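You operate a simulated robot arm through the tools that you are given. There is no shell and no other tool. Be economical: measure what you need, move in short steps, check, and stop when the job is done.

Carry out the task below with a simulated two-armed robot. There is one attempt and no reset: what you move stays moved.

Task
Take the blue napkin from the table and hang it over the rack bar.

It is judged by the outcome, as a careful person would: the job done as asked, and still so three seconds after it is handed in. It fails if anything else is knocked over, pushed out of place, dropped, spilled or broken. Flat cloth is picked up by pressing the open fingertips on it (5 to 10 N) and closing them slowly along it; thin cloth reads only 2 to 8 mm in the jaws.

Robot
Two 7-joint arms with two-finger parallel grippers on one trunk, on a base that drives. Base frame: it is fixed to the floor where the robot stands at the start and does not move with it; the origin is under the middle of the robot, x ahead of it, y to its left, z up. Lengths are in mm, angles in rad, forces in N, time in s.
The left shoulder is at the start at [70, 134, 1126], the right one opposite. Payload 1.57 kg a hand.
The tool frame of a hand sits at the grasp point between the pads (the TCP): z along the fingers, y along the line on which they close. The tips reach 30 mm beyond it. Largest opening 80 mm; finger width 17, thickness 12; the body of the gripper, 40 by 82 mm, starts 80 mm behind the TCP.
Orientation is that of the tool frame in the base frame, as a unit quaternion [x, y, z, w]. With the fingers straight down and closing along the base's y, the tool's x points along the base's -x, its y along +y and its z along -z.

Tools
- The arms move only by the tool arm_command. It takes "left_moves", "right_moves" or both (then of equal length, played together; a hand with none holds still); each is text: rows parted by semicolons, each of 7 numbers parted by spaces: the shift along the base's x, y, z in units of 40 mm (1.0 is 40 mm), then the turn, a rotation vector about the base's x, y, z in units of 5 degrees (1.0 is 5 degrees), then the gripper command, from -1 (fully open) to 1 (shut), values between in proportion. In form: dx dy dz ax ay az claw; .... A call has 1 to 8 rows; each row shifts and turns the commanded pose from where the row before left it. A call with a number of a shift or a turn outside -1 to 1 is refused whole. Rows are played at 5 a second. More than 50 mm and 0.15 rad between two rows, or a gripper value outside its range, and nothing of the call is played. A pose out of reach is approached as far as the arm can. The call stops where the force on the tool passes 40 N (or 10 N more than at its start, if that is more) or the arm is blocked; 0.2 s more then pass. The fingers move at their own pace (about 153 mm/s each) and stop on an object; they squeeze with about 28 N. The grip force told is the motor's: it shows also when the fingers shut on nothing. Time passes only in rows, and 0.2 s behind the last, so rows that do not move let the fingers close. The reply holds the time, the measured pose of the TCP, the force on the tool along the base axes, the opening and the grip force, in the units named above and with some noise.
- Cameras (640 x 400 px; columns grow to the right, rows downward): "scene" is now at [140.5, 1.1, 1359.1]; the picture's right is [0.06, -1.00, 0.00], its down [-0.71, -0.04, -0.70] and it looks along [0.70, 0.04, -0.71] (base axes); focal length 282 px, centre (320, 200). "left" rides on the left gripper at [72, 7, -122] in its tool frame; the picture's right is [-0.09, 1.00, 0.00], its down [-0.84, -0.08, -0.54] and it looks along [-0.54, -0.05, 0.84] (tool axes); focal length 238 px, centre (320, 200). "right" rides on the right gripper at [72, -7, -122] in its tool frame; the picture's right is [0.09, 1.00, 0.00], its down [-0.84, 0.08, -0.54] and it looks along [-0.54, 0.05, 0.84] (tool axes); focal length 238 px, centre (320, 200). There is no depth. A picture from a camera that has moved, and an enlarged one, comes with that camera's place and axes in the base frame and with its lens. The place of the scene camera against the robot may be out by one fixed shift of up to 25 mm in any direction.
- get_image(camera): a new picture of that camera. It takes no simulated time.
- lift_body(by): slides the trunk up (or, below 0, down) by that many mm; the arms and the scene camera ride with it, the base frame stays. It gives what a move gives, with no picture.
- roll_base(legs): drives the robot by 1 to 6 legs, each [ahead, left, turn to the left] in mm, mm and rad, along the robot's own axes; the way and the turn of a leg run together, so that a leg with both is an arc; at most 1500 mm and 3.142 rad a leg. The arms and the cameras ride along, it lands a little off, and it stops where it bumps. It gives what a move gives.
- turn_head(pan, tilt): turns the head with the scene camera to pan (to the left, within 1.501 rad either way) and tilt (down, from -0.506 to 1.204), counted from straight ahead of the robot. It gives what a move gives.
- inspect(camera, box): a new picture of the part [left, top, right, bottom] of that camera's present view, enlarged. It takes no simulated time.
- finish_job(): hands the job in; it is judged then, once.

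Work in short steps. Places have to be worked out from the pictures, the camera data and where the tool is seen: move nearer, look again, correct. Check each grasp and each placing, and mend what went wrong. You have 120 turns and 92 pictures in all, those below and enlarged ones among them. Open the grippers and draw the arms clear of the work before you hand the job in, unless the task says otherwise.

The tools are called as a command line: name --argument value ..., lists and objects as JSON in quotes. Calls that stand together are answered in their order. arm_command: Moves the arms, as the interface text tells. Its arguments: {"type":"object","properties":{"left_moves":{"type":"string"},"right_moves":{"type":"string"}},"required":[]} The other tools are called the same way: lift_body (by) slides the trunk up or down; roll_base (legs) drives the base; turn_head (pan, tilt) turns the head that bears the scene camera; get_image (camera) takes a picture; inspect (camera, box) takes an enlarged picture of a part of a camera's view; finish_job () hands the job in.

At the start:

```text
time: 0.0
left_tcp_pos: [499.9, 199.5, 1070.2]
left_tool_rot: [-0.001, 1.0, 0.0, -0.001]
left_force: [-0.1, 0.1, -0.1]
left_finger_gap: 80.0
left_grip_force: 0.0
right_tcp_pos: [476.4, -234.1, 1024.1]
right_tool_rot: [0.0, 1.0, 0.0, 0.001]
right_force: [-0.3, 0.3, -0.4]
right_finger_gap: 80.0
right_grip_force: 0.0
trunk travel left (down, up): [-700.0, 240.0]
robot x, y, heading: [3.0, 0.7, 0.002]
head pan, tilt: [0.061, 0.789]
```

scene: 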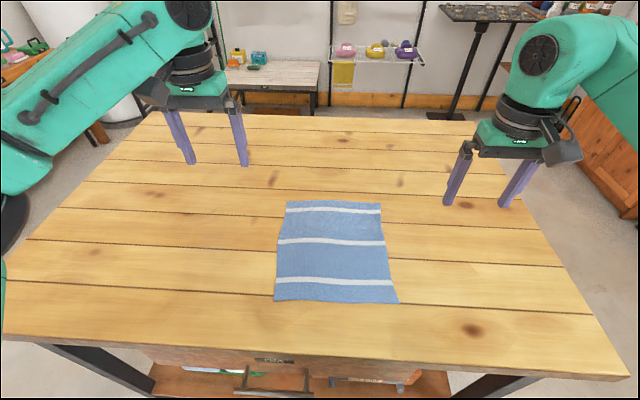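
right: 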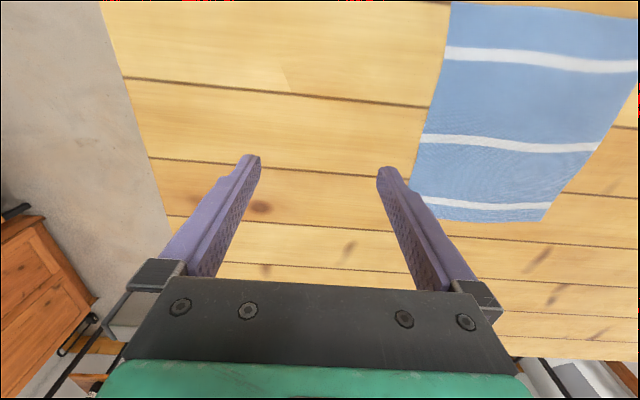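
left: 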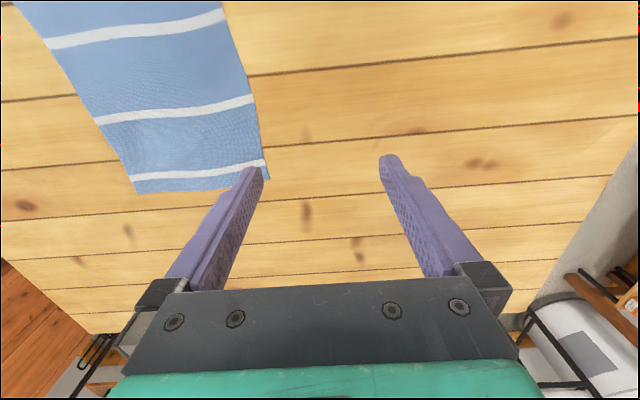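

The napkin lies at about x 390–675, y −140–120. I look around for the rack.

turn_head --pan 0 --tilt 0.2

get_image --camera "scene"

turn_head --pan 1.4 --tilt 0.4

get_image --camera "scene"

turn_head --pan -1.4 --tilt 0.4

get_image --camera "scene"

```text
time: 1.0
left_tcp_pos: [500.8, 199.0, 1070.9]
left_tool_rot: [-0.001, 1.0, 0.0, 0.0]
left_force: [-0.2, -0.3, 0.8]
left_finger_gap: 80.2
left_grip_force: 0.1
right_tcp_pos: [477.1, -235.6, 1024.3]
right_tool_rot: [0.0, 1.0, 0.0, -0.001]
right_force: [0.0, -0.7, -0.5]
right_finger_gap: 80.1
right_grip_force: 0.1
trunk travel left (down, up): [-700.0, 240.0]
robot x, y, heading: [2.2, 0.6, -0.004]
head pan, tilt: [0.0, 0.201]
```

```text
88 pictures are left
camera scene: at [152.7, -3.8, 1411.8], right [0.0, -1.0, 0.0], down [-0.2, 0.0, -0.98], along [0.98, 0.0, -0.2], focal length 282 px, centre (320, 200)
```

scene: 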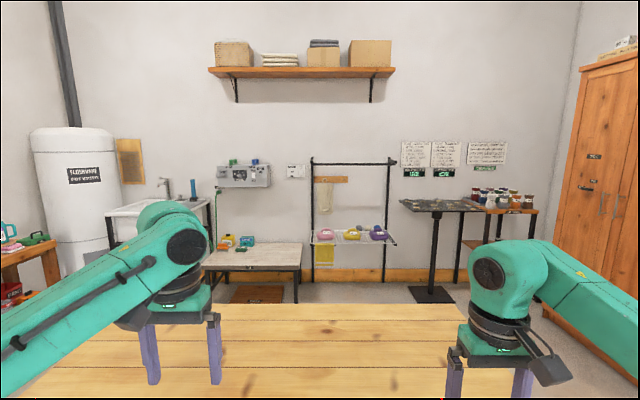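

```text
time: 2.5
left_tcp_pos: [502.2, 200.0, 1071.0]
left_tool_rot: [-0.001, 1.0, -0.001, 0.0]
left_force: [0.5, -0.1, -0.1]
left_finger_gap: 80.1
left_grip_force: 0.1
right_tcp_pos: [476.7, -234.1, 1025.1]
right_tool_rot: [0.0, 1.0, 0.0, 0.0]
right_force: [-0.6, -0.3, -0.8]
right_finger_gap: 80.0
right_grip_force: 0.1
trunk travel left (down, up): [-700.0, 240.0]
robot x, y, heading: [-1.4, 0.9, 0.004]
head pan, tilt: [1.4, 0.4]
```

```text
87 pictures are left
camera scene: at [75.3, 87.5, 1393.3], right [0.99, -0.17, 0.0], down [-0.07, -0.38, -0.92], along [0.16, 0.91, -0.39], focal length 282 px, centre (320, 200)
```

scene: 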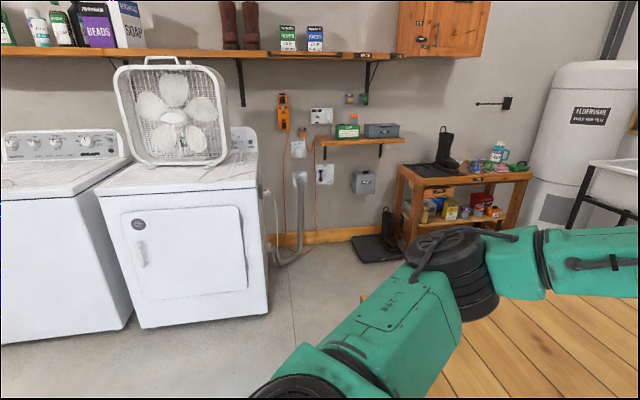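

```text
time: 5.0
left_tcp_pos: [501.9, 198.7, 1070.6]
left_tool_rot: [-0.001, 1.0, 0.0, 0.001]
left_force: [-0.3, -0.2, -0.1]
left_finger_gap: 79.9
left_grip_force: 0.2
right_tcp_pos: [475.7, -233.9, 1025.4]
right_tool_rot: [0.0, 1.0, 0.0, 0.0]
right_force: [-0.7, 1.0, 0.6]
right_finger_gap: 80.0
right_grip_force: 0.1
trunk travel left (down, up): [-700.0, 240.0]
robot x, y, heading: [-0.6, 0.8, -0.001]
head pan, tilt: [-1.4, 0.4]
```

```text
86 pictures are left
camera scene: at [75.3, -95.1, 1393.3], right [-0.99, -0.17, 0.0], down [-0.07, 0.38, -0.92], along [0.16, -0.91, -0.39], focal length 282 px, centre (320, 200)
```

scene: 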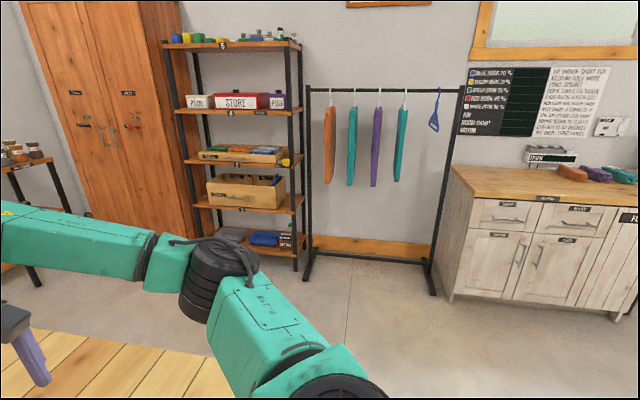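

There are two candidates: a black rack on the far wall and a garment rack to the right. I'll inspect both.

inspect --camera "scene" --box '[280, 60, 480, 310]'

turn_head --pan 0 --tilt 0.2

inspect --camera "scene" --box '[270, 140, 430, 300]'

```text
1.60 times, centred on (380, 185) of scene
camera zoom: at [75.3, -95.1, 1393.3], right [-0.99, -0.17, 0.0], down [-0.07, 0.38, -0.92], along [0.16, -0.91, -0.39], focal length 452 px, centre (224, 224)
```

zoom: 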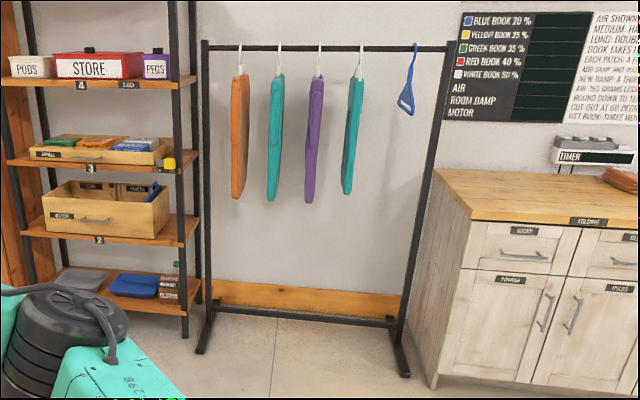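

```text
time: 6.5
left_tcp_pos: [500.8, 200.0, 1071.1]
left_tool_rot: [-0.001, 1.0, 0.001, 0.0]
left_force: [-0.4, -0.9, -0.6]
left_finger_gap: 79.8
left_grip_force: 0.1
right_tcp_pos: [477.1, -233.6, 1024.8]
right_tool_rot: [-0.001, 1.0, -0.001, 0.0]
right_force: [0.0, -0.4, 0.6]
right_finger_gap: 80.2
right_grip_force: 0.0
trunk travel left (down, up): [-700.0, 240.0]
robot x, y, heading: [2.1, -3.7, -0.001]
head pan, tilt: [0.0, 0.201]
```

```text
2.50 times, centred on (350, 220) of scene
camera zoom: at [152.7, -3.9, 1411.9], right [0.0, -1.0, 0.0], down [-0.2, 0.0, -0.98], along [0.98, 0.0, -0.2], focal length 706 px, centre (245, 150)
```

zoom: 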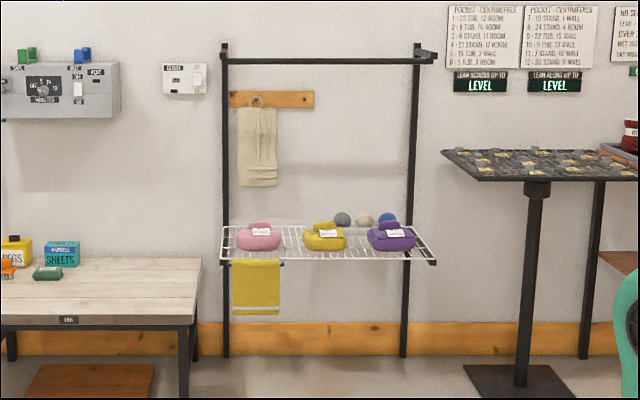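

Before deciding I check what is further behind on either side.

turn_head --pan 1.5 --tilt 0.8

get_image --camera "scene"

turn_head --pan -1.5 --tilt 0.8

get_image --camera "scene"

```text
time: 8.1
left_tcp_pos: [501.4, 199.8, 1070.7]
left_tool_rot: [-0.001, 1.0, 0.0, 0.0]
left_force: [0.3, 0.0, -0.1]
left_finger_gap: 80.1
left_grip_force: 0.1
right_tcp_pos: [476.1, -234.2, 1025.8]
right_tool_rot: [0.0, 1.0, 0.0, 0.0]
right_force: [0.8, 0.2, 0.8]
right_finger_gap: 79.7
right_grip_force: 0.1
trunk travel left (down, up): [-700.0, 240.0]
robot x, y, heading: [-0.1, -1.7, 0.0]
head pan, tilt: [1.499, 0.799]
```

```text
83 pictures are left
camera scene: at [65.3, 76.7, 1358.3], right [1.0, -0.07, 0.0], down [-0.05, -0.71, -0.7], along [0.05, 0.7, -0.72], focal length 282 px, centre (320, 200)
```

scene: 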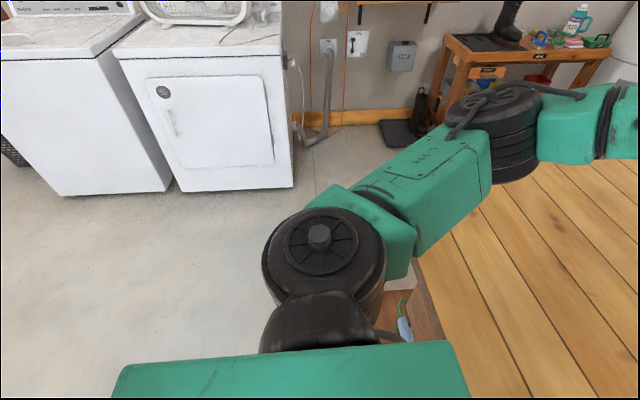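

```text
time: 10.7
left_tcp_pos: [501.2, 198.5, 1071.5]
left_tool_rot: [-0.001, 1.0, 0.0, -0.001]
left_force: [0.1, 0.1, 0.3]
left_finger_gap: 80.0
left_grip_force: 0.0
right_tcp_pos: [476.6, -233.1, 1025.2]
right_tool_rot: [0.001, 1.0, 0.0, -0.001]
right_force: [-0.2, -0.1, 0.0]
right_finger_gap: 80.1
right_grip_force: 0.0
trunk travel left (down, up): [-700.0, 240.0]
robot x, y, heading: [3.6, -0.8, 0.0]
head pan, tilt: [-1.499, 0.799]
```

```text
82 pictures are left
camera scene: at [65.3, -84.3, 1358.2], right [-1.0, -0.07, 0.0], down [-0.05, 0.72, -0.7], along [0.05, -0.7, -0.72], focal length 282 px, centre (320, 200)
```

scene: 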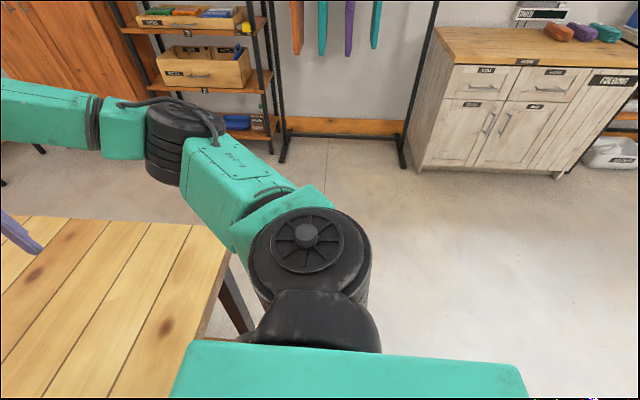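

The side floor is clear. I back off modestly and turn to look at the rear wall.

roll_base --legs '[[-350, 0, 0], [0, 0, -0.9]]'

turn_head --pan -1.5 --tilt 0.3

get_image --camera "scene"

turn_head --pan -0.5 --tilt 0.3

get_image --camera "scene"

```text
time: 15.3
left_tcp_pos: [118.1, -265.8, 1071.0]
left_tool_rot: [0.432, 0.902, 0.001, 0.0]
left_force: [0.4, 0.2, 0.1]
left_finger_gap: 79.9
left_grip_force: 0.1
right_tcp_pos: [-234.8, -518.7, 1024.8]
right_tool_rot: [0.433, 0.901, 0.0, -0.001]
right_force: [-0.3, 0.0, -0.5]
right_finger_gap: 80.3
right_grip_force: 0.0
trunk travel left (down, up): [-700.0, 240.0]
robot x, y, heading: [-352.9, -2.2, -0.895]
head pan, tilt: [-1.499, 0.799]
```

```text
time: 16.2
left_tcp_pos: [118.5, -266.0, 1071.2]
left_tool_rot: [0.432, 0.902, 0.0, 0.001]
left_force: [0.7, -0.1, -0.3]
left_finger_gap: 80.0
left_grip_force: 0.1
right_tcp_pos: [-235.5, -518.0, 1025.5]
right_tool_rot: [0.433, 0.901, 0.0, 0.0]
right_force: [-0.1, 0.5, -0.2]
right_finger_gap: 79.9
right_grip_force: 0.2
trunk travel left (down, up): [-700.0, 240.0]
robot x, y, heading: [-351.7, 0.0, -0.894]
head pan, tilt: [-1.499, 0.3]
```

```text
81 pictures are left
camera scene: at [-378.8, -106.4, 1402.5], right [-0.68, 0.73, 0.0], down [0.22, 0.2, -0.95], along [-0.7, -0.65, -0.3], focal length 282 px, centre (320, 200)
```

scene: 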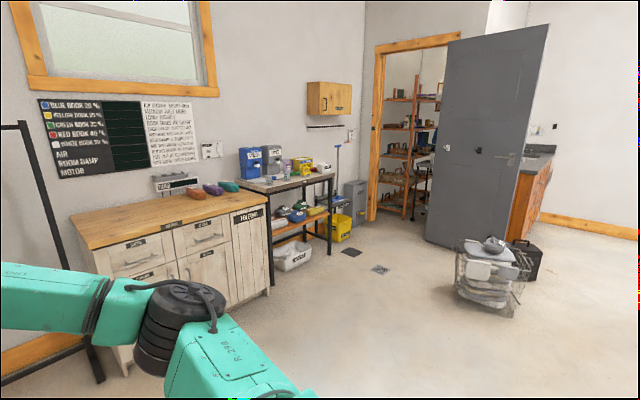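

```text
time: 17.5
left_tcp_pos: [118.3, -266.3, 1071.4]
left_tool_rot: [0.432, 0.902, -0.001, 0.0]
left_force: [0.5, 0.4, -0.7]
left_finger_gap: 79.8
left_grip_force: 0.1
right_tcp_pos: [-234.6, -517.6, 1026.1]
right_tool_rot: [0.433, 0.902, 0.001, 0.0]
right_force: [0.2, -0.3, 0.7]
right_finger_gap: 79.8
right_grip_force: 0.0
trunk travel left (down, up): [-700.0, 240.0]
robot x, y, heading: [-349.4, 0.7, -0.895]
head pan, tilt: [-0.499, 0.3]
```

```text
80 pictures are left
camera scene: at [-294.1, -134.9, 1402.6], right [-0.98, -0.17, 0.0], down [-0.05, 0.29, -0.96], along [0.17, -0.94, -0.3], focal length 282 px, centre (320, 200)
```

scene: 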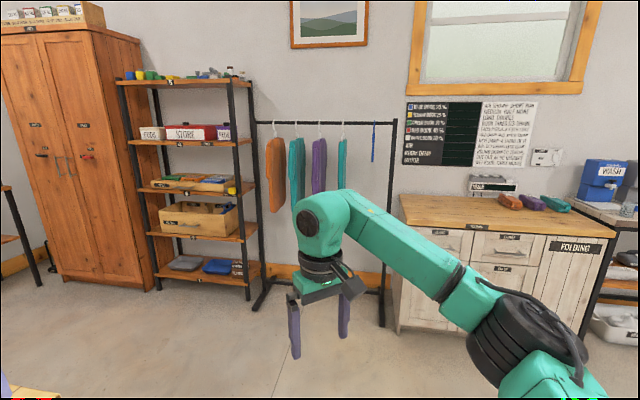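

No other rack in view; I'll decide between the two after picking up the napkin. First, return to the starting position.

roll_base --legs '[[0, 0, 0.895], [350, 0, 0]]'

turn_head --pan 0 --tilt 0.9

arm_command --left_moves "0 0 0 0 0 -1 -1;0 0 0 0 0 -1 -1;0 0 0 0 0 -1 -1;0 0 0 0 0 -1 -1;0 0 0 0 0 -1 -1;0 0 0 0 0 -1 -1;0 0 0 0 0 -1 -1;0 0 0 0 0 -1 -1" --right_moves "0 0 0 0 0 1 -1;0 0 0 0 0 1 -1;0 0 0 0 0 1 -1;0 0 0 0 0 1 -1;0 0 0 0 0 1 -1;0 0 0 0 0 1 -1;0 0 0 0 0 1 -1;0 0 0 0 0 1 -1"

get_image --camera "scene"

```text
time: 22.1
left_tcp_pos: [499.7, 203.8, 1071.6]
left_tool_rot: [-0.003, 1.0, 0.0, 0.0]
left_force: [0.0, 0.9, 0.2]
left_finger_gap: 79.9
left_grip_force: 0.0
right_tcp_pos: [476.6, -231.2, 1024.7]
right_tool_rot: [-0.002, 1.0, 0.001, -0.001]
right_force: [0.2, 1.1, 0.8]
right_finger_gap: 80.0
right_grip_force: 0.0
trunk travel left (down, up): [-700.0, 240.0]
robot x, y, heading: [0.4, -0.4, 0.007]
head pan, tilt: [-0.499, 0.3]
```

```text
time: 23.1
left_tcp_pos: [498.2, 202.9, 1069.9]
left_tool_rot: [-0.002, 1.0, 0.0, 0.0]
left_force: [-0.4, 0.5, -0.7]
left_finger_gap: 79.8
left_grip_force: 0.0
right_tcp_pos: [476.2, -230.5, 1025.2]
right_tool_rot: [-0.002, 1.0, 0.0, 0.0]
right_force: [-0.6, 0.1, 0.2]
right_finger_gap: 79.8
right_grip_force: 0.2
trunk travel left (down, up): [-700.0, 240.0]
robot x, y, heading: [2.3, -0.0, 0.004]
head pan, tilt: [0.0, 0.901]
```

```text
time: 24.9
left_tcp_pos: [499.0, 204.1, 1071.7]
left_tool_rot: [0.34, 0.94, 0.0, 0.0]
left_force: [0.3, 1.1, 0.0]
left_finger_gap: 80.2
left_grip_force: 0.0
right_tcp_pos: [476.1, -230.8, 1025.3]
right_tool_rot: [-0.155, 0.988, 0.0, -0.001]
right_force: [-1.0, 0.2, -0.2]
right_finger_gap: 80.1
right_grip_force: 0.0
right hand out of reach, approached as far as the arm can: row 5, 6, 7, 8
trunk travel left (down, up): [-700.0, 240.0]
robot x, y, heading: [0.2, 2.3, 0.007]
head pan, tilt: [0.0, 0.901]
```

```text
79 pictures are left
camera scene: at [133.5, -1.7, 1350.3], right [0.0, -1.0, 0.0], down [-0.78, 0.0, -0.62], along [0.62, 0.0, -0.78], focal length 282 px, centre (320, 200)
```

scene: 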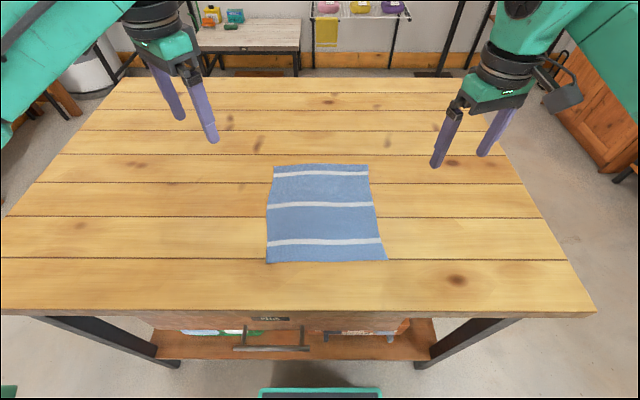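

The right wrist can't turn that way, so I turn it the other way and continue the left.

arm_command --left_moves "0 0 0 0 0 -1 -1;0 0 0 0 0 -1 -1;0 0 0 0 0 -1 -1;0 0 0 0 0 -1 -1;0 0 0 0 0 -1 -1;0 0 0 0 0 -1 -1;0 0 0 0 0 -1 -1;0 0 0 0 0 -1 -1" --right_moves "0 0 0 0 0 -1 -1;0 0 0 0 0 -1 -1;0 0 0 0 0 -1 -1;0 0 0 0 0 -1 -1;0 0 0 0 0 -1 -1;0 0 0 0 0 -1 -1;0 0 0 0 0 -1 -1;0 0 0 0 0 -1 -1"

arm_command --left_moves "0 0 0 0 0 -1 -1;0 0 0 0 0 -1 -1;0 0 0 0 0 0 -1;0 0 0 0 0 0 -1;0 0 0 0 0 0 -1;0 0 0 0 0 0 -1;0 0 0 0 0 0 -1;0 0 0 0 0 0 -1" --right_moves "0 0 0 0 0 -1 -1;0 0 0 0 0 -1 -1;0 0 0 0 0 -1 -1;0 0 0 0 0 -1 -1;0 0 0 0 0 -1 -1;0 0 0 0 0 -1 -1;0 0 0 0 0 -1 -1;0 0 0 0 0 -1 -1"

```text
time: 26.7
left_tcp_pos: [500.0, 203.4, 1071.4]
left_tool_rot: [0.641, 0.767, 0.0, 0.0]
left_force: [0.1, 0.0, -0.5]
left_finger_gap: 80.1
left_grip_force: 0.1
right_tcp_pos: [476.5, -230.4, 1025.3]
right_tool_rot: [0.193, 0.981, -0.001, 0.0]
right_force: [0.5, 0.0, -0.1]
right_finger_gap: 79.9
right_grip_force: 0.1
trunk travel left (down, up): [-700.0, 240.0]
robot x, y, heading: [-3.5, 3.5, 0.005]
head pan, tilt: [0.0, 0.901]
```

```text
time: 28.5
left_tcp_pos: [499.1, 203.6, 1071.6]
left_tool_rot: [0.705, 0.709, 0.0, 0.0]
left_force: [0.9, -0.6, -0.8]
left_finger_gap: 80.1
left_grip_force: 0.0
right_tcp_pos: [475.2, -230.9, 1024.4]
right_tool_rot: [0.518, 0.856, 0.0, -0.001]
right_force: [-0.8, -0.8, -0.6]
right_finger_gap: 79.8
right_grip_force: 0.1
trunk travel left (down, up): [-700.0, 240.0]
robot x, y, heading: [-4.6, 4.1, 0.007]
head pan, tilt: [0.0, 0.901]
```

Left is squared up; finish turning the right and bring both hands above the near edge of the napkin.

arm_command --left_moves "-0.33 -0.53 -0.58 0 0 0 -1;-0.33 -0.53 -0.58 0 0 0 -1;-0.33 -0.53 -0.58 0 0 0 -1;-0.33 -0.53 -0.58 0 0 0 -1;-0.33 -0.53 -0.58 0 0 0 -1;-0.33 -0.53 -0.58 0 0 0 -1;0 0 0 0 0 0 -1" --right_moves "-0.23 0.53 -0.4 0 0 -0.92 -1;-0.23 0.53 -0.4 0 0 -0.92 -1;-0.23 0.53 -0.4 0 0 -0.92 -1;-0.23 0.53 -0.4 0 0 -0.92 -1;-0.23 0.53 -0.4 0 0 -0.92 -1;-0.23 0.53 -0.4 0 0 -0.92 -1;0 0 0 0 0 0 -1"

get_image --camera "scene"

get_image --camera "left"

get_image --camera "right"

```text
time: 30.1
left_tcp_pos: [419.7, 76.4, 932.0]
left_tool_rot: [0.706, 0.708, 0.001, 0.0]
left_force: [0.7, -0.4, 0.8]
left_finger_gap: 80.0
left_grip_force: 0.0
right_tcp_pos: [419.9, -102.3, 929.6]
right_tool_rot: [0.707, 0.708, 0.0, 0.001]
right_force: [-0.5, 0.9, 0.1]
right_finger_gap: 79.8
right_grip_force: 0.0
trunk travel left (down, up): [-700.0, 240.0]
robot x, y, heading: [1.6, 2.6, 0.009]
head pan, tilt: [0.0, 0.901]
```

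```text
78 pictures are left
camera scene: at [133.4, -1.8, 1350.3], right [0.0, -1.0, 0.0], down [-0.78, 0.0, -0.62], along [0.62, 0.0, -0.78], focal length 282 px, centre (320, 200)
```

scene: 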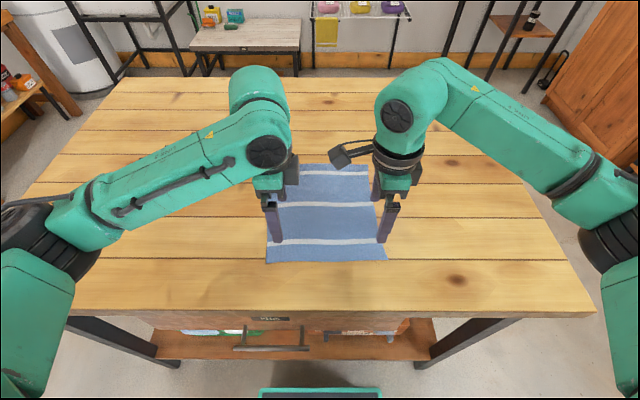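

```text
77 pictures are left
camera left: at [426.6, 146.9, 1053.0], right [1.0, -0.09, 0.0], down [-0.07, -0.84, 0.54], along [-0.05, -0.54, -0.84], focal length 238 px, centre (320, 200)
```

left: 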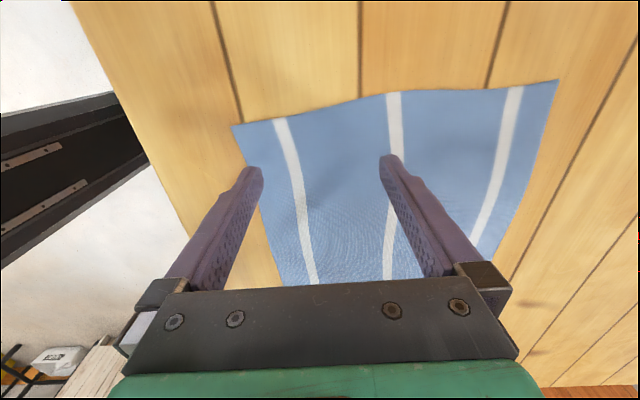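

```text
76 pictures are left
camera right: at [414.2, -31.7, 1051.2], right [1.0, 0.09, 0.0], down [0.08, -0.84, 0.54], along [0.05, -0.54, -0.84], focal length 238 px, centre (320, 200)
```

right: 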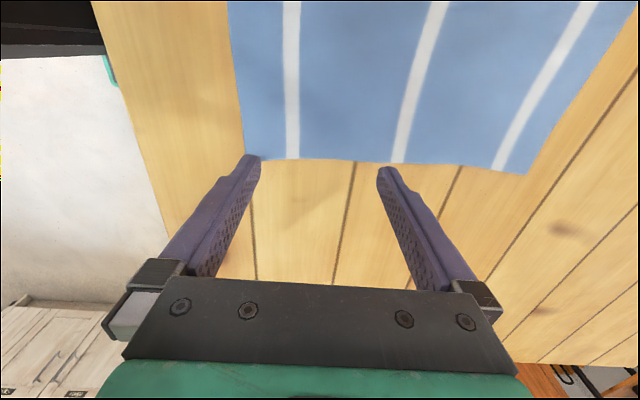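

Triangulating from both hands puts the napkin on a surface near z≈865 (tip contact near TCP z≈895), x 355–600, y −108–102. I move to x=400, y=74/−82 and set gap 50, staying just above.

arm_command --left_moves "-0.25 -0.03 -0.2 0 0 0 -0.25;-0.25 -0.03 -0.2 0 0 0 -0.25;0 0 0 0 0 0 -0.25" --right_moves "-0.25 0.25 -0.2 0 0 0 -0.25;-0.25 0.25 -0.2 0 0 0 -0.25;0 0 0 0 0 0 -0.25"

get_image --camera "left"

get_image --camera "right"

```text
time: 30.9
left_tcp_pos: [399.4, 72.8, 914.3]
left_tool_rot: [0.705, 0.709, 0.0, 0.0]
left_force: [0.8, 0.3, 0.6]
left_finger_gap: 50.1
left_grip_force: 0.1
right_tcp_pos: [401.5, -82.4, 911.9]
right_tool_rot: [0.707, 0.708, 0.0, 0.001]
right_force: [0.2, -0.2, -0.4]
right_finger_gap: 49.8
right_grip_force: 0.0
trunk travel left (down, up): [-700.0, 240.0]
robot x, y, heading: [-3.9, 0.7, -0.002]
head pan, tilt: [0.0, 0.901]
```

```text
75 pictures are left
camera left: at [406.9, 144.7, 1037.3], right [1.0, -0.09, 0.0], down [-0.07, -0.84, 0.54], along [-0.05, -0.54, -0.84], focal length 238 px, centre (320, 200)
```

left: 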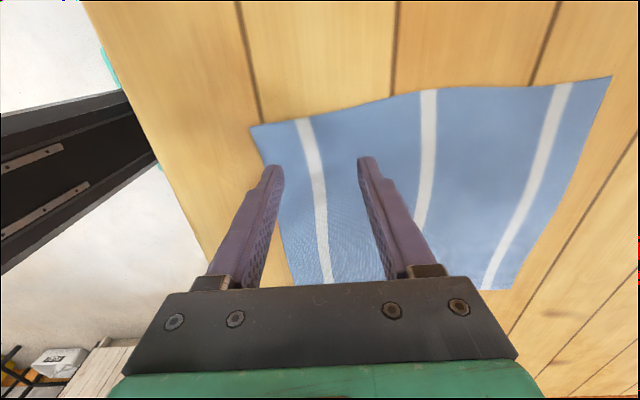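

```text
74 pictures are left
camera right: at [394.3, -11.8, 1035.4], right [1.0, 0.09, 0.0], down [0.08, -0.84, 0.54], along [0.05, -0.54, -0.84], focal length 238 px, centre (320, 200)
```

right: 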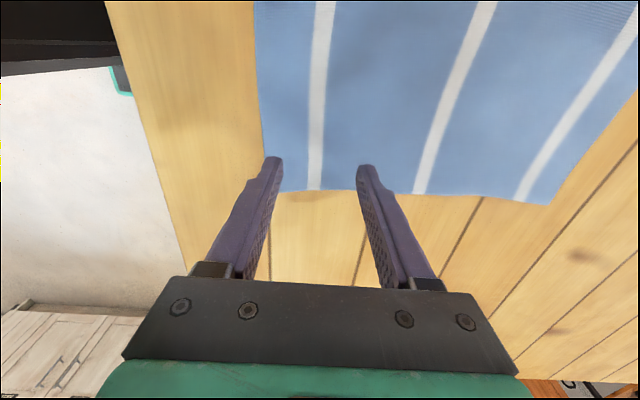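

Positions look right but the near fingers are close to the edge; I shift +8 mm in x and step down gently.

arm_command --left_moves "0.2 0 -0.12 0 0 0 -0.25;0 0 -0.12 0 0 0 -0.25;0 0 -0.1 0 0 0 -0.25;0 0 0 0 0 0 -0.25" --right_moves "0.2 0.12 -0.12 0 0 0 -0.25;0 0 -0.1 0 0 0 -0.25;0 0 -0.08 0 0 0 -0.25;0 0 0 0 0 0 -0.25"

```text
time: 31.9
left_tcp_pos: [407.0, 73.8, 901.9]
left_tool_rot: [0.705, 0.709, 0.0, -0.001]
left_force: [-0.1, -0.1, -0.2]
left_finger_gap: 50.0
left_grip_force: 0.0
right_tcp_pos: [409.2, -78.3, 899.9]
right_tool_rot: [0.705, 0.709, 0.0, 0.0]
right_force: [-0.5, 0.7, -0.8]
right_finger_gap: 50.0
right_grip_force: 0.1
trunk travel left (down, up): [-700.0, 240.0]
robot x, y, heading: [-2.8, 2.1, 0.002]
head pan, tilt: [0.0, 0.901]
```

No contact yet; continue down in small steps.

arm_command --left_moves "0 0 -0.1 0 0 0 -0.25;0 0 -0.05 0 0 0 -0.25;0 0 0 0 0 0 -0.25" --right_moves "0 0 -0.05 0 0 0 -0.25;0 0 -0.05 0 0 0 -0.25;0 0 0 0 0 0 -0.25"

arm_command --left_moves "0 0 -0.05 0 0 0 -0.25;0 0 -0.05 0 0 0 -0.25;0 0 0 0 0 0 -0.25" --right_moves "0 0 -0.05 0 0 0 -0.25;0 0 -0.05 0 0 0 -0.25;0 0 0 0 0 0 -0.25"

```text
time: 32.7
left_tcp_pos: [408.4, 73.4, 896.5]
left_tool_rot: [0.706, 0.709, -0.001, 0.0]
left_force: [-0.1, -0.5, -0.2]
left_finger_gap: 50.0
left_grip_force: 0.1
right_tcp_pos: [409.8, -78.2, 897.3]
right_tool_rot: [0.707, 0.708, -0.001, 0.001]
right_force: [-0.3, 0.1, -0.2]
right_finger_gap: 50.0
right_grip_force: 0.1
trunk travel left (down, up): [-700.0, 240.0]
robot x, y, heading: [-0.8, 1.5, 0.008]
head pan, tilt: [0.0, 0.901]
```

```text
time: 33.5
left_tcp_pos: [408.5, 73.1, 892.3]
left_tool_rot: [0.705, 0.709, 0.0, -0.001]
left_force: [0.6, 0.4, 0.0]
left_finger_gap: 50.1
left_grip_force: 0.1
right_tcp_pos: [409.8, -77.5, 892.1]
right_tool_rot: [0.707, 0.708, 0.0, 0.001]
right_force: [-0.4, -0.6, 0.7]
right_finger_gap: 49.9
right_grip_force: 0.1
trunk travel left (down, up): [-700.0, 240.0]
robot x, y, heading: [-0.5, -0.9, 0.007]
head pan, tilt: [0.0, 0.901]
```

Still free; continue down with a look.

arm_command --left_moves "0 0 -0.06 0 0 0 -0.25;0 0 -0.06 0 0 0 -0.25;0 0 -0.06 0 0 0 -0.25;0 0 -0.06 0 0 0 -0.25;0 0 0 0 0 0 -0.25" --right_moves "0 0 -0.06 0 0 0 -0.25;0 0 -0.06 0 0 0 -0.25;0 0 -0.06 0 0 0 -0.25;0 0 -0.06 0 0 0 -0.25;0 0 0 0 0 0 -0.25"

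get_image --camera "left"

get_image --camera "right"

```text
time: 34.4
left_tcp_pos: [407.6, 73.0, 891.4]
left_tool_rot: [0.704, 0.71, 0.005, 0.007]
left_force: [-1.9, 3.6, 24.4]
left_finger_gap: 51.8
left_grip_force: 0.8
right_tcp_pos: [407.4, -78.1, 891.2]
right_tool_rot: [0.706, 0.708, 0.005, 0.002]
right_force: [0.5, -3.5, 21.8]
right_finger_gap: 50.2
right_grip_force: 0.0
trunk travel left (down, up): [-700.0, 240.0]
robot x, y, heading: [-3.2, 1.3, 0.008]
head pan, tilt: [0.0, 0.901]
stopped in row 4 (left hand): the force on the tool passed its limit (the readings are from after the stop); the commanded pose is now the measured one
```

```text
73 pictures are left
camera left: at [412.6, 145.3, 1013.4], right [1.0, -0.08, 0.02], down [-0.08, -0.84, 0.54], along [-0.03, -0.54, -0.84], focal length 238 px, centre (320, 200)
```

left: 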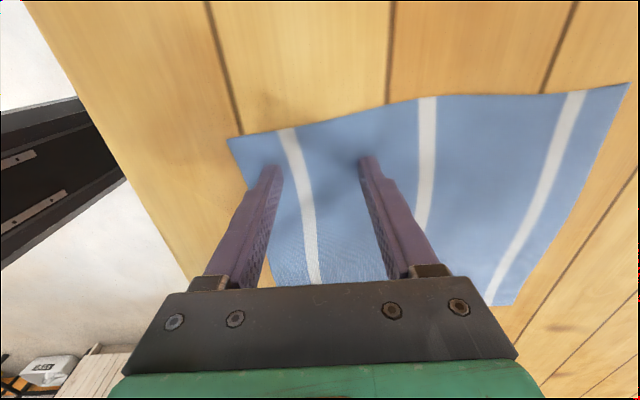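

```text
72 pictures are left
camera right: at [399.5, -7.5, 1014.0], right [1.0, 0.09, 0.01], down [0.07, -0.84, 0.54], along [0.06, -0.54, -0.84], focal length 238 px, centre (320, 200)
```

right: 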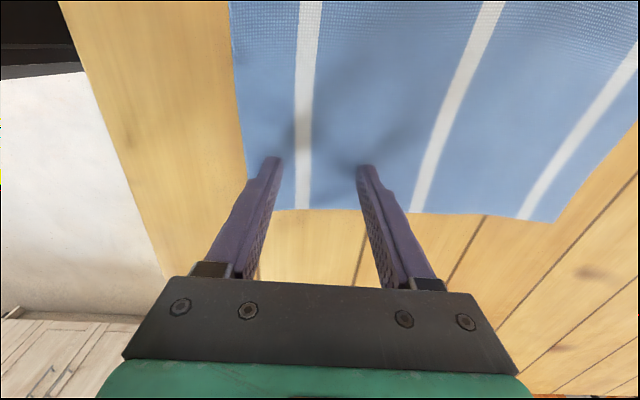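

Contact at tip z≈861, with all fingers on the cloth. Check the settled press force.

arm_command --left_moves "0 0 0 0 0 0 -0.25" --right_moves "0 0 0 0 0 0 -0.25"

```text
time: 34.8
left_tcp_pos: [405.9, 73.5, 890.4]
left_tool_rot: [0.704, 0.71, 0.005, 0.007]
left_force: [1.6, 4.1, 29.6]
left_finger_gap: 49.1
left_grip_force: 0.1
right_tcp_pos: [406.1, -78.1, 890.4]
right_tool_rot: [0.707, 0.708, 0.006, 0.003]
right_force: [2.0, -5.7, 28.0]
right_finger_gap: 47.8
right_grip_force: 0.1
trunk travel left (down, up): [-700.0, 240.0]
robot x, y, heading: [-1.0, 4.4, 0.005]
head pan, tilt: [0.0, 0.901]
```

Too firm; raise slightly to bring it into the 5–10 N range.

arm_command --left_moves "0 0 0.06 0 0 0 -0.25;0 0 0 0 0 0 -0.25" --right_moves "0 0 0.06 0 0 0 -0.25;0 0 0 0 0 0 -0.25"

```text
time: 35.4
left_tcp_pos: [406.6, 73.5, 891.2]
left_tool_rot: [0.705, 0.709, 0.004, 0.005]
left_force: [1.0, 3.5, 21.7]
left_finger_gap: 48.9
left_grip_force: 0.1
right_tcp_pos: [406.7, -78.0, 891.2]
right_tool_rot: [0.706, 0.708, 0.004, 0.003]
right_force: [0.8, -2.2, 19.2]
right_finger_gap: 49.2
right_grip_force: 0.2
trunk travel left (down, up): [-700.0, 240.0]
robot x, y, heading: [-1.5, 2.4, 0.002]
head pan, tilt: [0.0, 0.901]
```

arm_command --left_moves "0 0 0.09 0 0 0 -0.25;0 0 0 0 0 0 -0.25" --right_moves "0 0 0.07 0 0 0 -0.25;0 0 0 0 0 0 -0.25"

```text
time: 36.0
left_tcp_pos: [410.0, 74.6, 892.8]
left_tool_rot: [0.705, 0.709, 0.002, 0.003]
left_force: [-0.2, -0.2, 0.0]
left_finger_gap: 50.0
left_grip_force: 0.1
right_tcp_pos: [410.2, -77.2, 891.6]
right_tool_rot: [0.706, 0.708, 0.003, 0.0]
right_force: [0.1, -0.7, 1.6]
right_finger_gap: 49.6
right_grip_force: 0.1
trunk travel left (down, up): [-700.0, 240.0]
robot x, y, heading: [-0.9, 3.1, 0.003]
head pan, tilt: [0.0, 0.901]
```

Just off contact now; go down about 2 mm/1 mm.

arm_command --left_moves "0 0 -0.05 0 0 0 -0.25;0 0 0 0 0 0 -0.25" --right_moves "0 0 -0.025 0 0 0 -0.25;0 0 0 0 0 0 -0.25"

```text
time: 36.6
left_tcp_pos: [410.4, 74.4, 892.2]
left_tool_rot: [0.705, 0.709, 0.002, 0.004]
left_force: [-0.1, 1.5, 0.3]
left_finger_gap: 50.2
left_grip_force: 0.1
right_tcp_pos: [408.6, -76.3, 892.2]
right_tool_rot: [0.706, 0.708, 0.003, 0.0]
right_force: [0.1, 0.7, 1.8]
right_finger_gap: 49.7
right_grip_force: 0.0
trunk travel left (down, up): [-700.0, 240.0]
robot x, y, heading: [0.4, 1.1, -0.001]
head pan, tilt: [0.0, 0.901]
```

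arm_command --left_moves "0 0 -0.06 0 0 0 -0.25;0 0 0 0 0 0 -0.25" --right_moves "0 0 -0.04 0 0 0 -0.25;0 0 0 0 0 0 -0.25"

```text
time: 37.2
left_tcp_pos: [407.7, 73.5, 890.7]
left_tool_rot: [0.704, 0.71, 0.004, 0.007]
left_force: [1.3, 2.0, 18.8]
left_finger_gap: 48.6
left_grip_force: 0.1
right_tcp_pos: [409.0, -77.8, 890.5]
right_tool_rot: [0.706, 0.708, 0.003, 0.001]
right_force: [1.6, -0.1, 3.7]
right_finger_gap: 49.4
right_grip_force: 0.0
trunk travel left (down, up): [-700.0, 240.0]
robot x, y, heading: [2.5, 6.3, 0.008]
head pan, tilt: [0.0, 0.901]
```

Fine-tune both then close slowly.

arm_command --left_moves "0 0 0.03 0 0 0 -0.25;0 0 0 0 0 0 -0.25" --right_moves "0 0 -0.015 0 0 0 -0.25;0 0 0 0 0 0 -0.25"

```text
time: 37.8
left_tcp_pos: [408.2, 74.2, 891.9]
left_tool_rot: [0.705, 0.71, 0.003, 0.004]
left_force: [3.0, 0.1, 11.2]
left_finger_gap: 47.7
left_grip_force: 0.0
right_tcp_pos: [409.4, -78.3, 891.7]
right_tool_rot: [0.706, 0.708, 0.005, 0.002]
right_force: [0.6, -1.4, 17.5]
right_finger_gap: 48.6
right_grip_force: 0.2
trunk travel left (down, up): [-700.0, 240.0]
robot x, y, heading: [0.7, 2.9, 0.01]
head pan, tilt: [0.0, 0.901]
```

Press is about 11 and 17 N; ease the right slightly and close slowly over 8 rows.

arm_command --left_moves "0 0 0.005 0 0 0 -0.15;0 0 0 0 0 0 0;0 0 0 0 0 0 0.15;0 0 0 0 0 0 0.3;0 0 0 0 0 0 0.45;0 0 0 0 0 0 0.6;0 0 0 0 0 0 0.75;0 0 0 0 0 0 0.9" --right_moves "0 0 0.012 0 0 0 -0.15;0 0 0 0 0 0 0;0 0 0 0 0 0 0.15;0 0 0 0 0 0 0.3;0 0 0 0 0 0 0.45;0 0 0 0 0 0 0.6;0 0 0 0 0 0 0.75;0 0 0 0 0 0 0.9"

arm_command --left_moves "0 0 0 0 0 0 1;0 0 0 0 0 0 1" --right_moves "0 0 0 0 0 0 1;0 0 0 0 0 0 1"

get_image --camera "left"

get_image --camera "right"

```text
time: 39.6
left_tcp_pos: [408.0, 73.7, 890.6]
left_tool_rot: [0.704, 0.71, 0.003, 0.005]
left_force: [-0.5, 0.4, 1.9]
left_finger_gap: 6.2
left_grip_force: 26.0
right_tcp_pos: [408.9, -76.6, 891.2]
right_tool_rot: [0.706, 0.708, 0.004, 0.001]
right_force: [-0.4, 0.4, 16.8]
right_finger_gap: 5.2
right_grip_force: 0.4
trunk travel left (down, up): [-700.0, 240.0]
robot x, y, heading: [-2.0, 3.9, 0.004]
head pan, tilt: [0.0, 0.901]
```

```text
time: 40.2
left_tcp_pos: [407.3, 74.5, 891.9]
left_tool_rot: [0.704, 0.71, 0.003, 0.004]
left_force: [-0.7, -0.3, 0.4]
left_finger_gap: 6.5
left_grip_force: 25.8
right_tcp_pos: [408.0, -77.4, 891.2]
right_tool_rot: [0.707, 0.708, 0.003, 0.002]
right_force: [-2.2, 0.1, 17.1]
right_finger_gap: 1.7
right_grip_force: 23.6
trunk travel left (down, up): [-700.0, 240.0]
robot x, y, heading: [-1.0, 4.1, 0.005]
head pan, tilt: [0.0, 0.901]
```

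```text
71 pictures are left
camera left: at [413.4, 145.7, 1013.3], right [1.0, -0.08, 0.01], down [-0.08, -0.84, 0.54], along [-0.04, -0.54, -0.84], focal length 238 px, centre (320, 200)
```

left: 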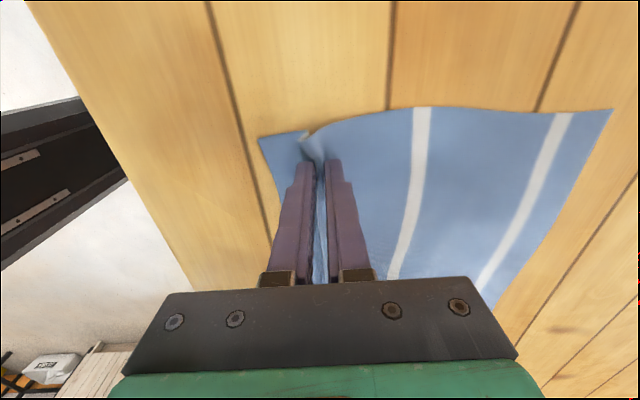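

```text
70 pictures are left
camera right: at [400.4, -6.9, 1013.7], right [1.0, 0.09, 0.01], down [0.08, -0.84, 0.54], along [0.06, -0.54, -0.84], focal length 238 px, centre (320, 200)
```

right: 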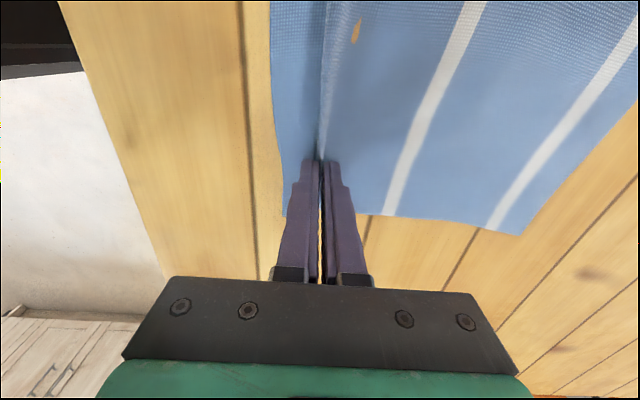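

Left holds a fold (6.5 mm); right slipped off (1.7 mm). Redo the right: lift, open, shift a bit inward, press again.

arm_command --right_moves "0 0 0.4 0 0 0 0.8;0 0.1 0 0 0 0 -0.25;0 0.15 0 0 0 0 -0.25;0 0 -0.2 0 0 0 -0.25;0 0 -0.13 0 0 0 -0.25;0 0 0 0 0 0 -0.25" --left_moves "0 0 0 0 0 0 1;0 0 0 0 0 0 1;0 0 0 0 0 0 1;0 0 0 0 0 0 1;0 0 0 0 0 0 1;0 0 0 0 0 0 1"

get_image --camera "right"

```text
time: 41.6
left_tcp_pos: [410.7, 73.6, 890.0]
left_tool_rot: [0.704, 0.71, 0.003, 0.004]
left_force: [2.7, 0.3, 11.2]
left_finger_gap: 6.2
left_grip_force: 26.3
right_tcp_pos: [409.9, -68.1, 893.8]
right_tool_rot: [0.707, 0.708, 0.003, 0.0]
right_force: [0.2, -0.2, -0.7]
right_finger_gap: 50.1
right_grip_force: 0.1
trunk travel left (down, up): [-700.0, 240.0]
robot x, y, heading: [2.0, -1.8, 0.002]
head pan, tilt: [0.0, 0.901]
```

```text
69 pictures are left
camera right: at [402.1, 2.3, 1015.8], right [1.0, 0.09, 0.01], down [0.08, -0.84, 0.54], along [0.06, -0.54, -0.84], focal length 238 px, centre (320, 200)
```

right: 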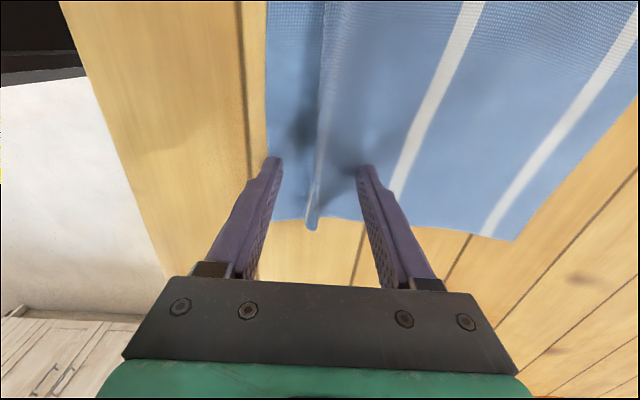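

A standing fold runs right between the right fingers. Lower a touch and close.

arm_command --right_moves "0 0 -0.06 0 0 0 -0.25;0 0 0 0 0 0 0;0 0 0 0 0 0 0.2;0 0 0 0 0 0 0.4;0 0 0 0 0 0 0.6;0 0 0 0 0 0 0.8;0 0 0 0 0 0 1;0 0 0 0 0 0 1"

get_image --camera "right"

```text
time: 43.4
left_tcp_pos: [408.1, 72.9, 890.5]
left_tool_rot: [0.705, 0.71, 0.003, 0.005]
left_force: [1.6, 0.1, 10.7]
left_finger_gap: 6.4
left_grip_force: 26.2
right_tcp_pos: [409.0, -67.0, 891.7]
right_tool_rot: [0.706, 0.708, 0.003, 0.001]
right_force: [2.3, 0.0, 6.9]
right_finger_gap: 1.7
right_grip_force: 23.6
trunk travel left (down, up): [-700.0, 240.0]
robot x, y, heading: [-3.4, 2.5, 0.004]
head pan, tilt: [0.0, 0.901]
```

```text
68 pictures are left
camera right: at [401.6, 2.2, 1013.9], right [1.0, 0.09, 0.01], down [0.08, -0.84, 0.54], along [0.06, -0.54, -0.84], focal length 238 px, centre (320, 200)
```

right: 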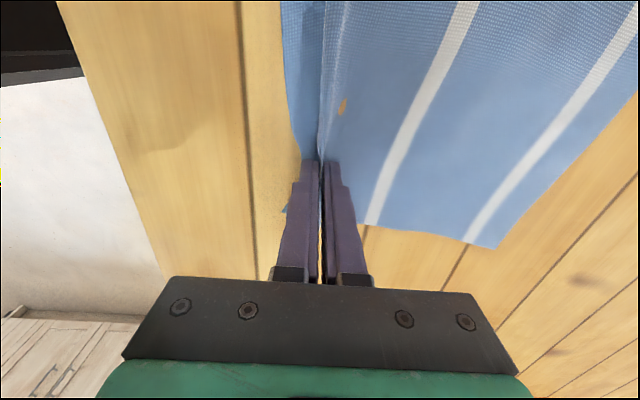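

Reads only 1.7 mm; lift the right a little to test whether it holds.

arm_command --right_moves "0 0 0.3 0 0 0 1;0 0 0.3 0 0 0 1;0 0 0 0 0 0 1"

get_image --camera "right"

get_image --camera "left"

```text
time: 44.2
left_tcp_pos: [409.8, 74.5, 892.5]
left_tool_rot: [0.705, 0.709, 0.003, 0.005]
left_force: [1.6, -3.4, 13.0]
left_finger_gap: 6.2
left_grip_force: 25.8
right_tcp_pos: [409.7, -68.7, 914.3]
right_tool_rot: [0.706, 0.708, 0.003, 0.001]
right_force: [-0.5, 5.8, -1.8]
right_finger_gap: 2.1
right_grip_force: 23.5
trunk travel left (down, up): [-700.0, 240.0]
robot x, y, heading: [-1.9, 2.3, 0.007]
head pan, tilt: [0.0, 0.901]
```

```text
67 pictures are left
camera right: at [401.9, 2.6, 1037.4], right [1.0, 0.1, 0.01], down [0.08, -0.84, 0.54], along [0.06, -0.54, -0.84], focal length 238 px, centre (320, 200)
```

right: 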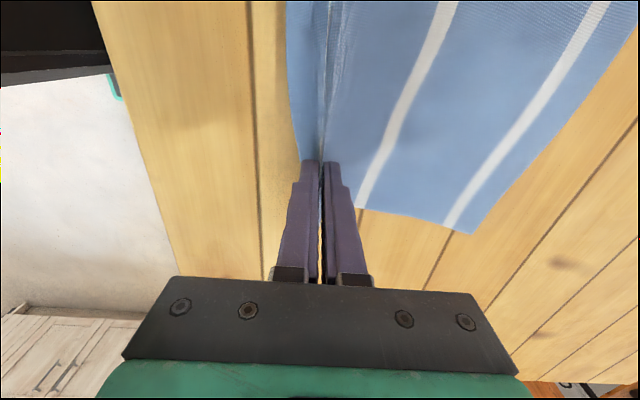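

```text
66 pictures are left
camera left: at [414.6, 145.2, 1013.0], right [1.0, -0.08, 0.01], down [-0.08, -0.84, 0.54], along [-0.04, -0.54, -0.84], focal length 238 px, centre (320, 200)
```

left: 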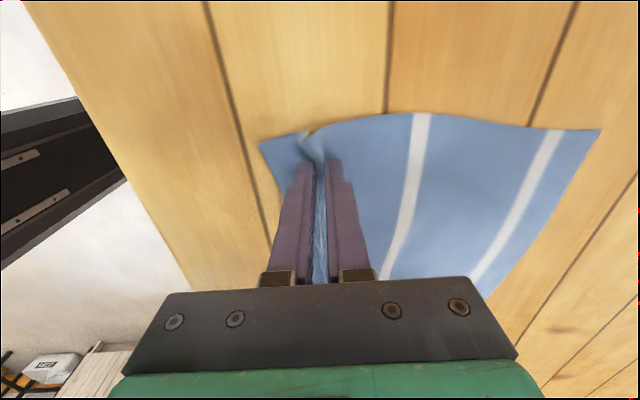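

There's tension between the hands, so the right does hold. Level the left, slacken slightly, and lift both together slowly.

arm_command --left_moves "0 0 0.3 0 0 0 1;0 0 0.3 0 0 0 1;0 0 0.5 0 0 0 1;0 0 0.5 0 0 0 1;0 0 0.5 0 0 0 1;0 0 0.5 0 0 0 1;0 0 0.5 0 0 0 1;0 0 0 0 0 0 1" --right_moves "0 0.1 0 0 0 0 1;0 0 0 0 0 0 1;0 0 0.5 0 0 0 1;0 0 0.5 0 0 0 1;0 0 0.5 0 0 0 1;0 0 0.5 0 0 0 1;0 0 0.5 0 0 0 1;0 0 0 0 0 0 1"

get_image --camera "scene"

get_image --camera "right"

```text
time: 46.0
left_tcp_pos: [411.1, 74.8, 1013.5]
left_tool_rot: [0.705, 0.71, 0.002, 0.004]
left_force: [0.6, 1.3, 0.7]
left_finger_gap: 6.2
left_grip_force: 25.9
right_tcp_pos: [409.7, -63.8, 1014.1]
right_tool_rot: [0.707, 0.708, 0.003, 0.001]
right_force: [-0.3, 0.5, 0.2]
right_finger_gap: 2.2
right_grip_force: 23.8
trunk travel left (down, up): [-700.0, 240.0]
robot x, y, heading: [0.7, 3.3, 0.005]
head pan, tilt: [0.0, 0.901]
```

```text
65 pictures are left
camera scene: at [133.9, -1.7, 1350.3], right [0.0, -1.0, 0.0], down [-0.78, 0.0, -0.62], along [0.62, 0.0, -0.78], focal length 282 px, centre (320, 200)
```

scene: 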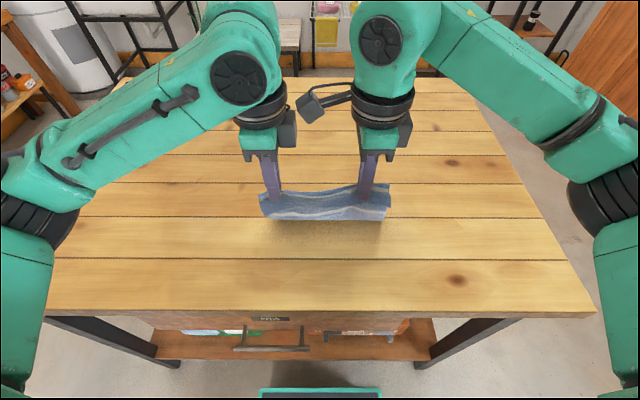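

```text
64 pictures are left
camera right: at [402.7, 6.6, 1137.3], right [1.0, 0.09, 0.0], down [0.08, -0.84, 0.54], along [0.05, -0.54, -0.84], focal length 238 px, centre (320, 200)
```

right: 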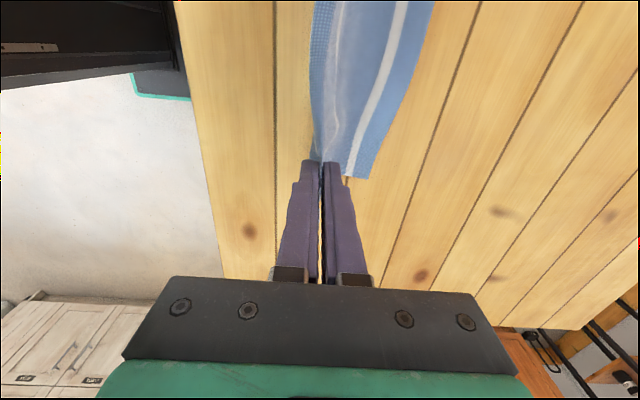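

Both hands hold. Raise the trunk to clear the table and gain height for the rack.

lift_body --by 200

roll_base --legs '[[-500, 0, 0], [0, 0, -1.57]]'

turn_head --pan 0 --tilt 0.3

get_image --camera "scene"

```text
time: 48.2
left_tcp_pos: [409.6, 74.5, 1213.8]
left_tool_rot: [0.704, 0.71, 0.002, 0.003]
left_force: [-0.2, -1.0, -0.7]
left_finger_gap: 6.5
left_grip_force: 26.1
right_tcp_pos: [410.4, -63.9, 1213.2]
right_tool_rot: [0.706, 0.708, 0.004, 0.001]
right_force: [-0.4, -0.6, -0.4]
right_finger_gap: 2.0
right_grip_force: 23.9
trunk travel left (down, up): [-900.0, 40.0]
robot x, y, heading: [-0.4, -0.6, 0.001]
head pan, tilt: [0.0, 0.901]
```

```text
time: 55.0
left_tcp_pos: [-430.2, -412.8, 1214.0]
left_tool_rot: [1.0, 0.0, -0.001, 0.005]
left_force: [-0.6, 0.0, 0.4]
left_finger_gap: 4.1
left_grip_force: 25.0
right_tcp_pos: [-567.6, -410.4, 1213.8]
right_tool_rot: [1.0, -0.002, 0.002, 0.002]
right_force: [-0.2, -0.4, 0.0]
right_finger_gap: 2.2
right_grip_force: 23.7
trunk travel left (down, up): [-900.0, 40.0]
robot x, y, heading: [-500.6, 1.5, -1.574]
head pan, tilt: [0.0, 0.901]
```

```text
time: 56.0
left_tcp_pos: [-429.6, -411.2, 1213.7]
left_tool_rot: [1.0, 0.0, -0.001, 0.005]
left_force: [0.2, 0.2, 0.0]
left_finger_gap: 4.4
left_grip_force: 25.2
right_tcp_pos: [-568.3, -411.0, 1214.7]
right_tool_rot: [1.0, -0.003, 0.002, 0.002]
right_force: [-0.6, -0.2, 0.8]
right_finger_gap: 2.2
right_grip_force: 23.2
trunk travel left (down, up): [-900.0, 40.0]
robot x, y, heading: [-499.6, -2.2, -1.579]
head pan, tilt: [0.0, 0.3]
```

```text
63 pictures are left
camera scene: at [-490.5, -147.5, 1602.5], right [-1.0, 0.0, 0.0], down [0.0, 0.3, -0.95], along [0.0, -0.95, -0.3], focal length 282 px, centre (320, 200)
```

scene: 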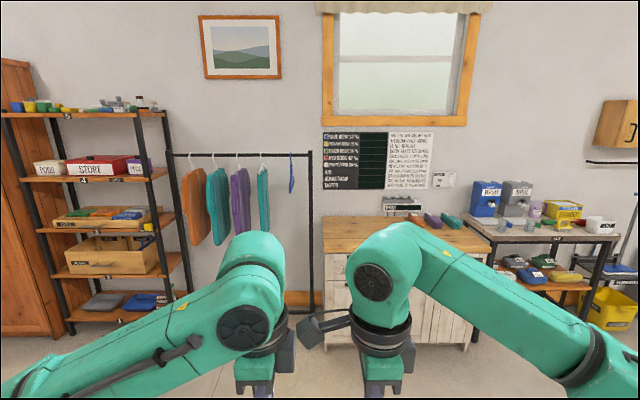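

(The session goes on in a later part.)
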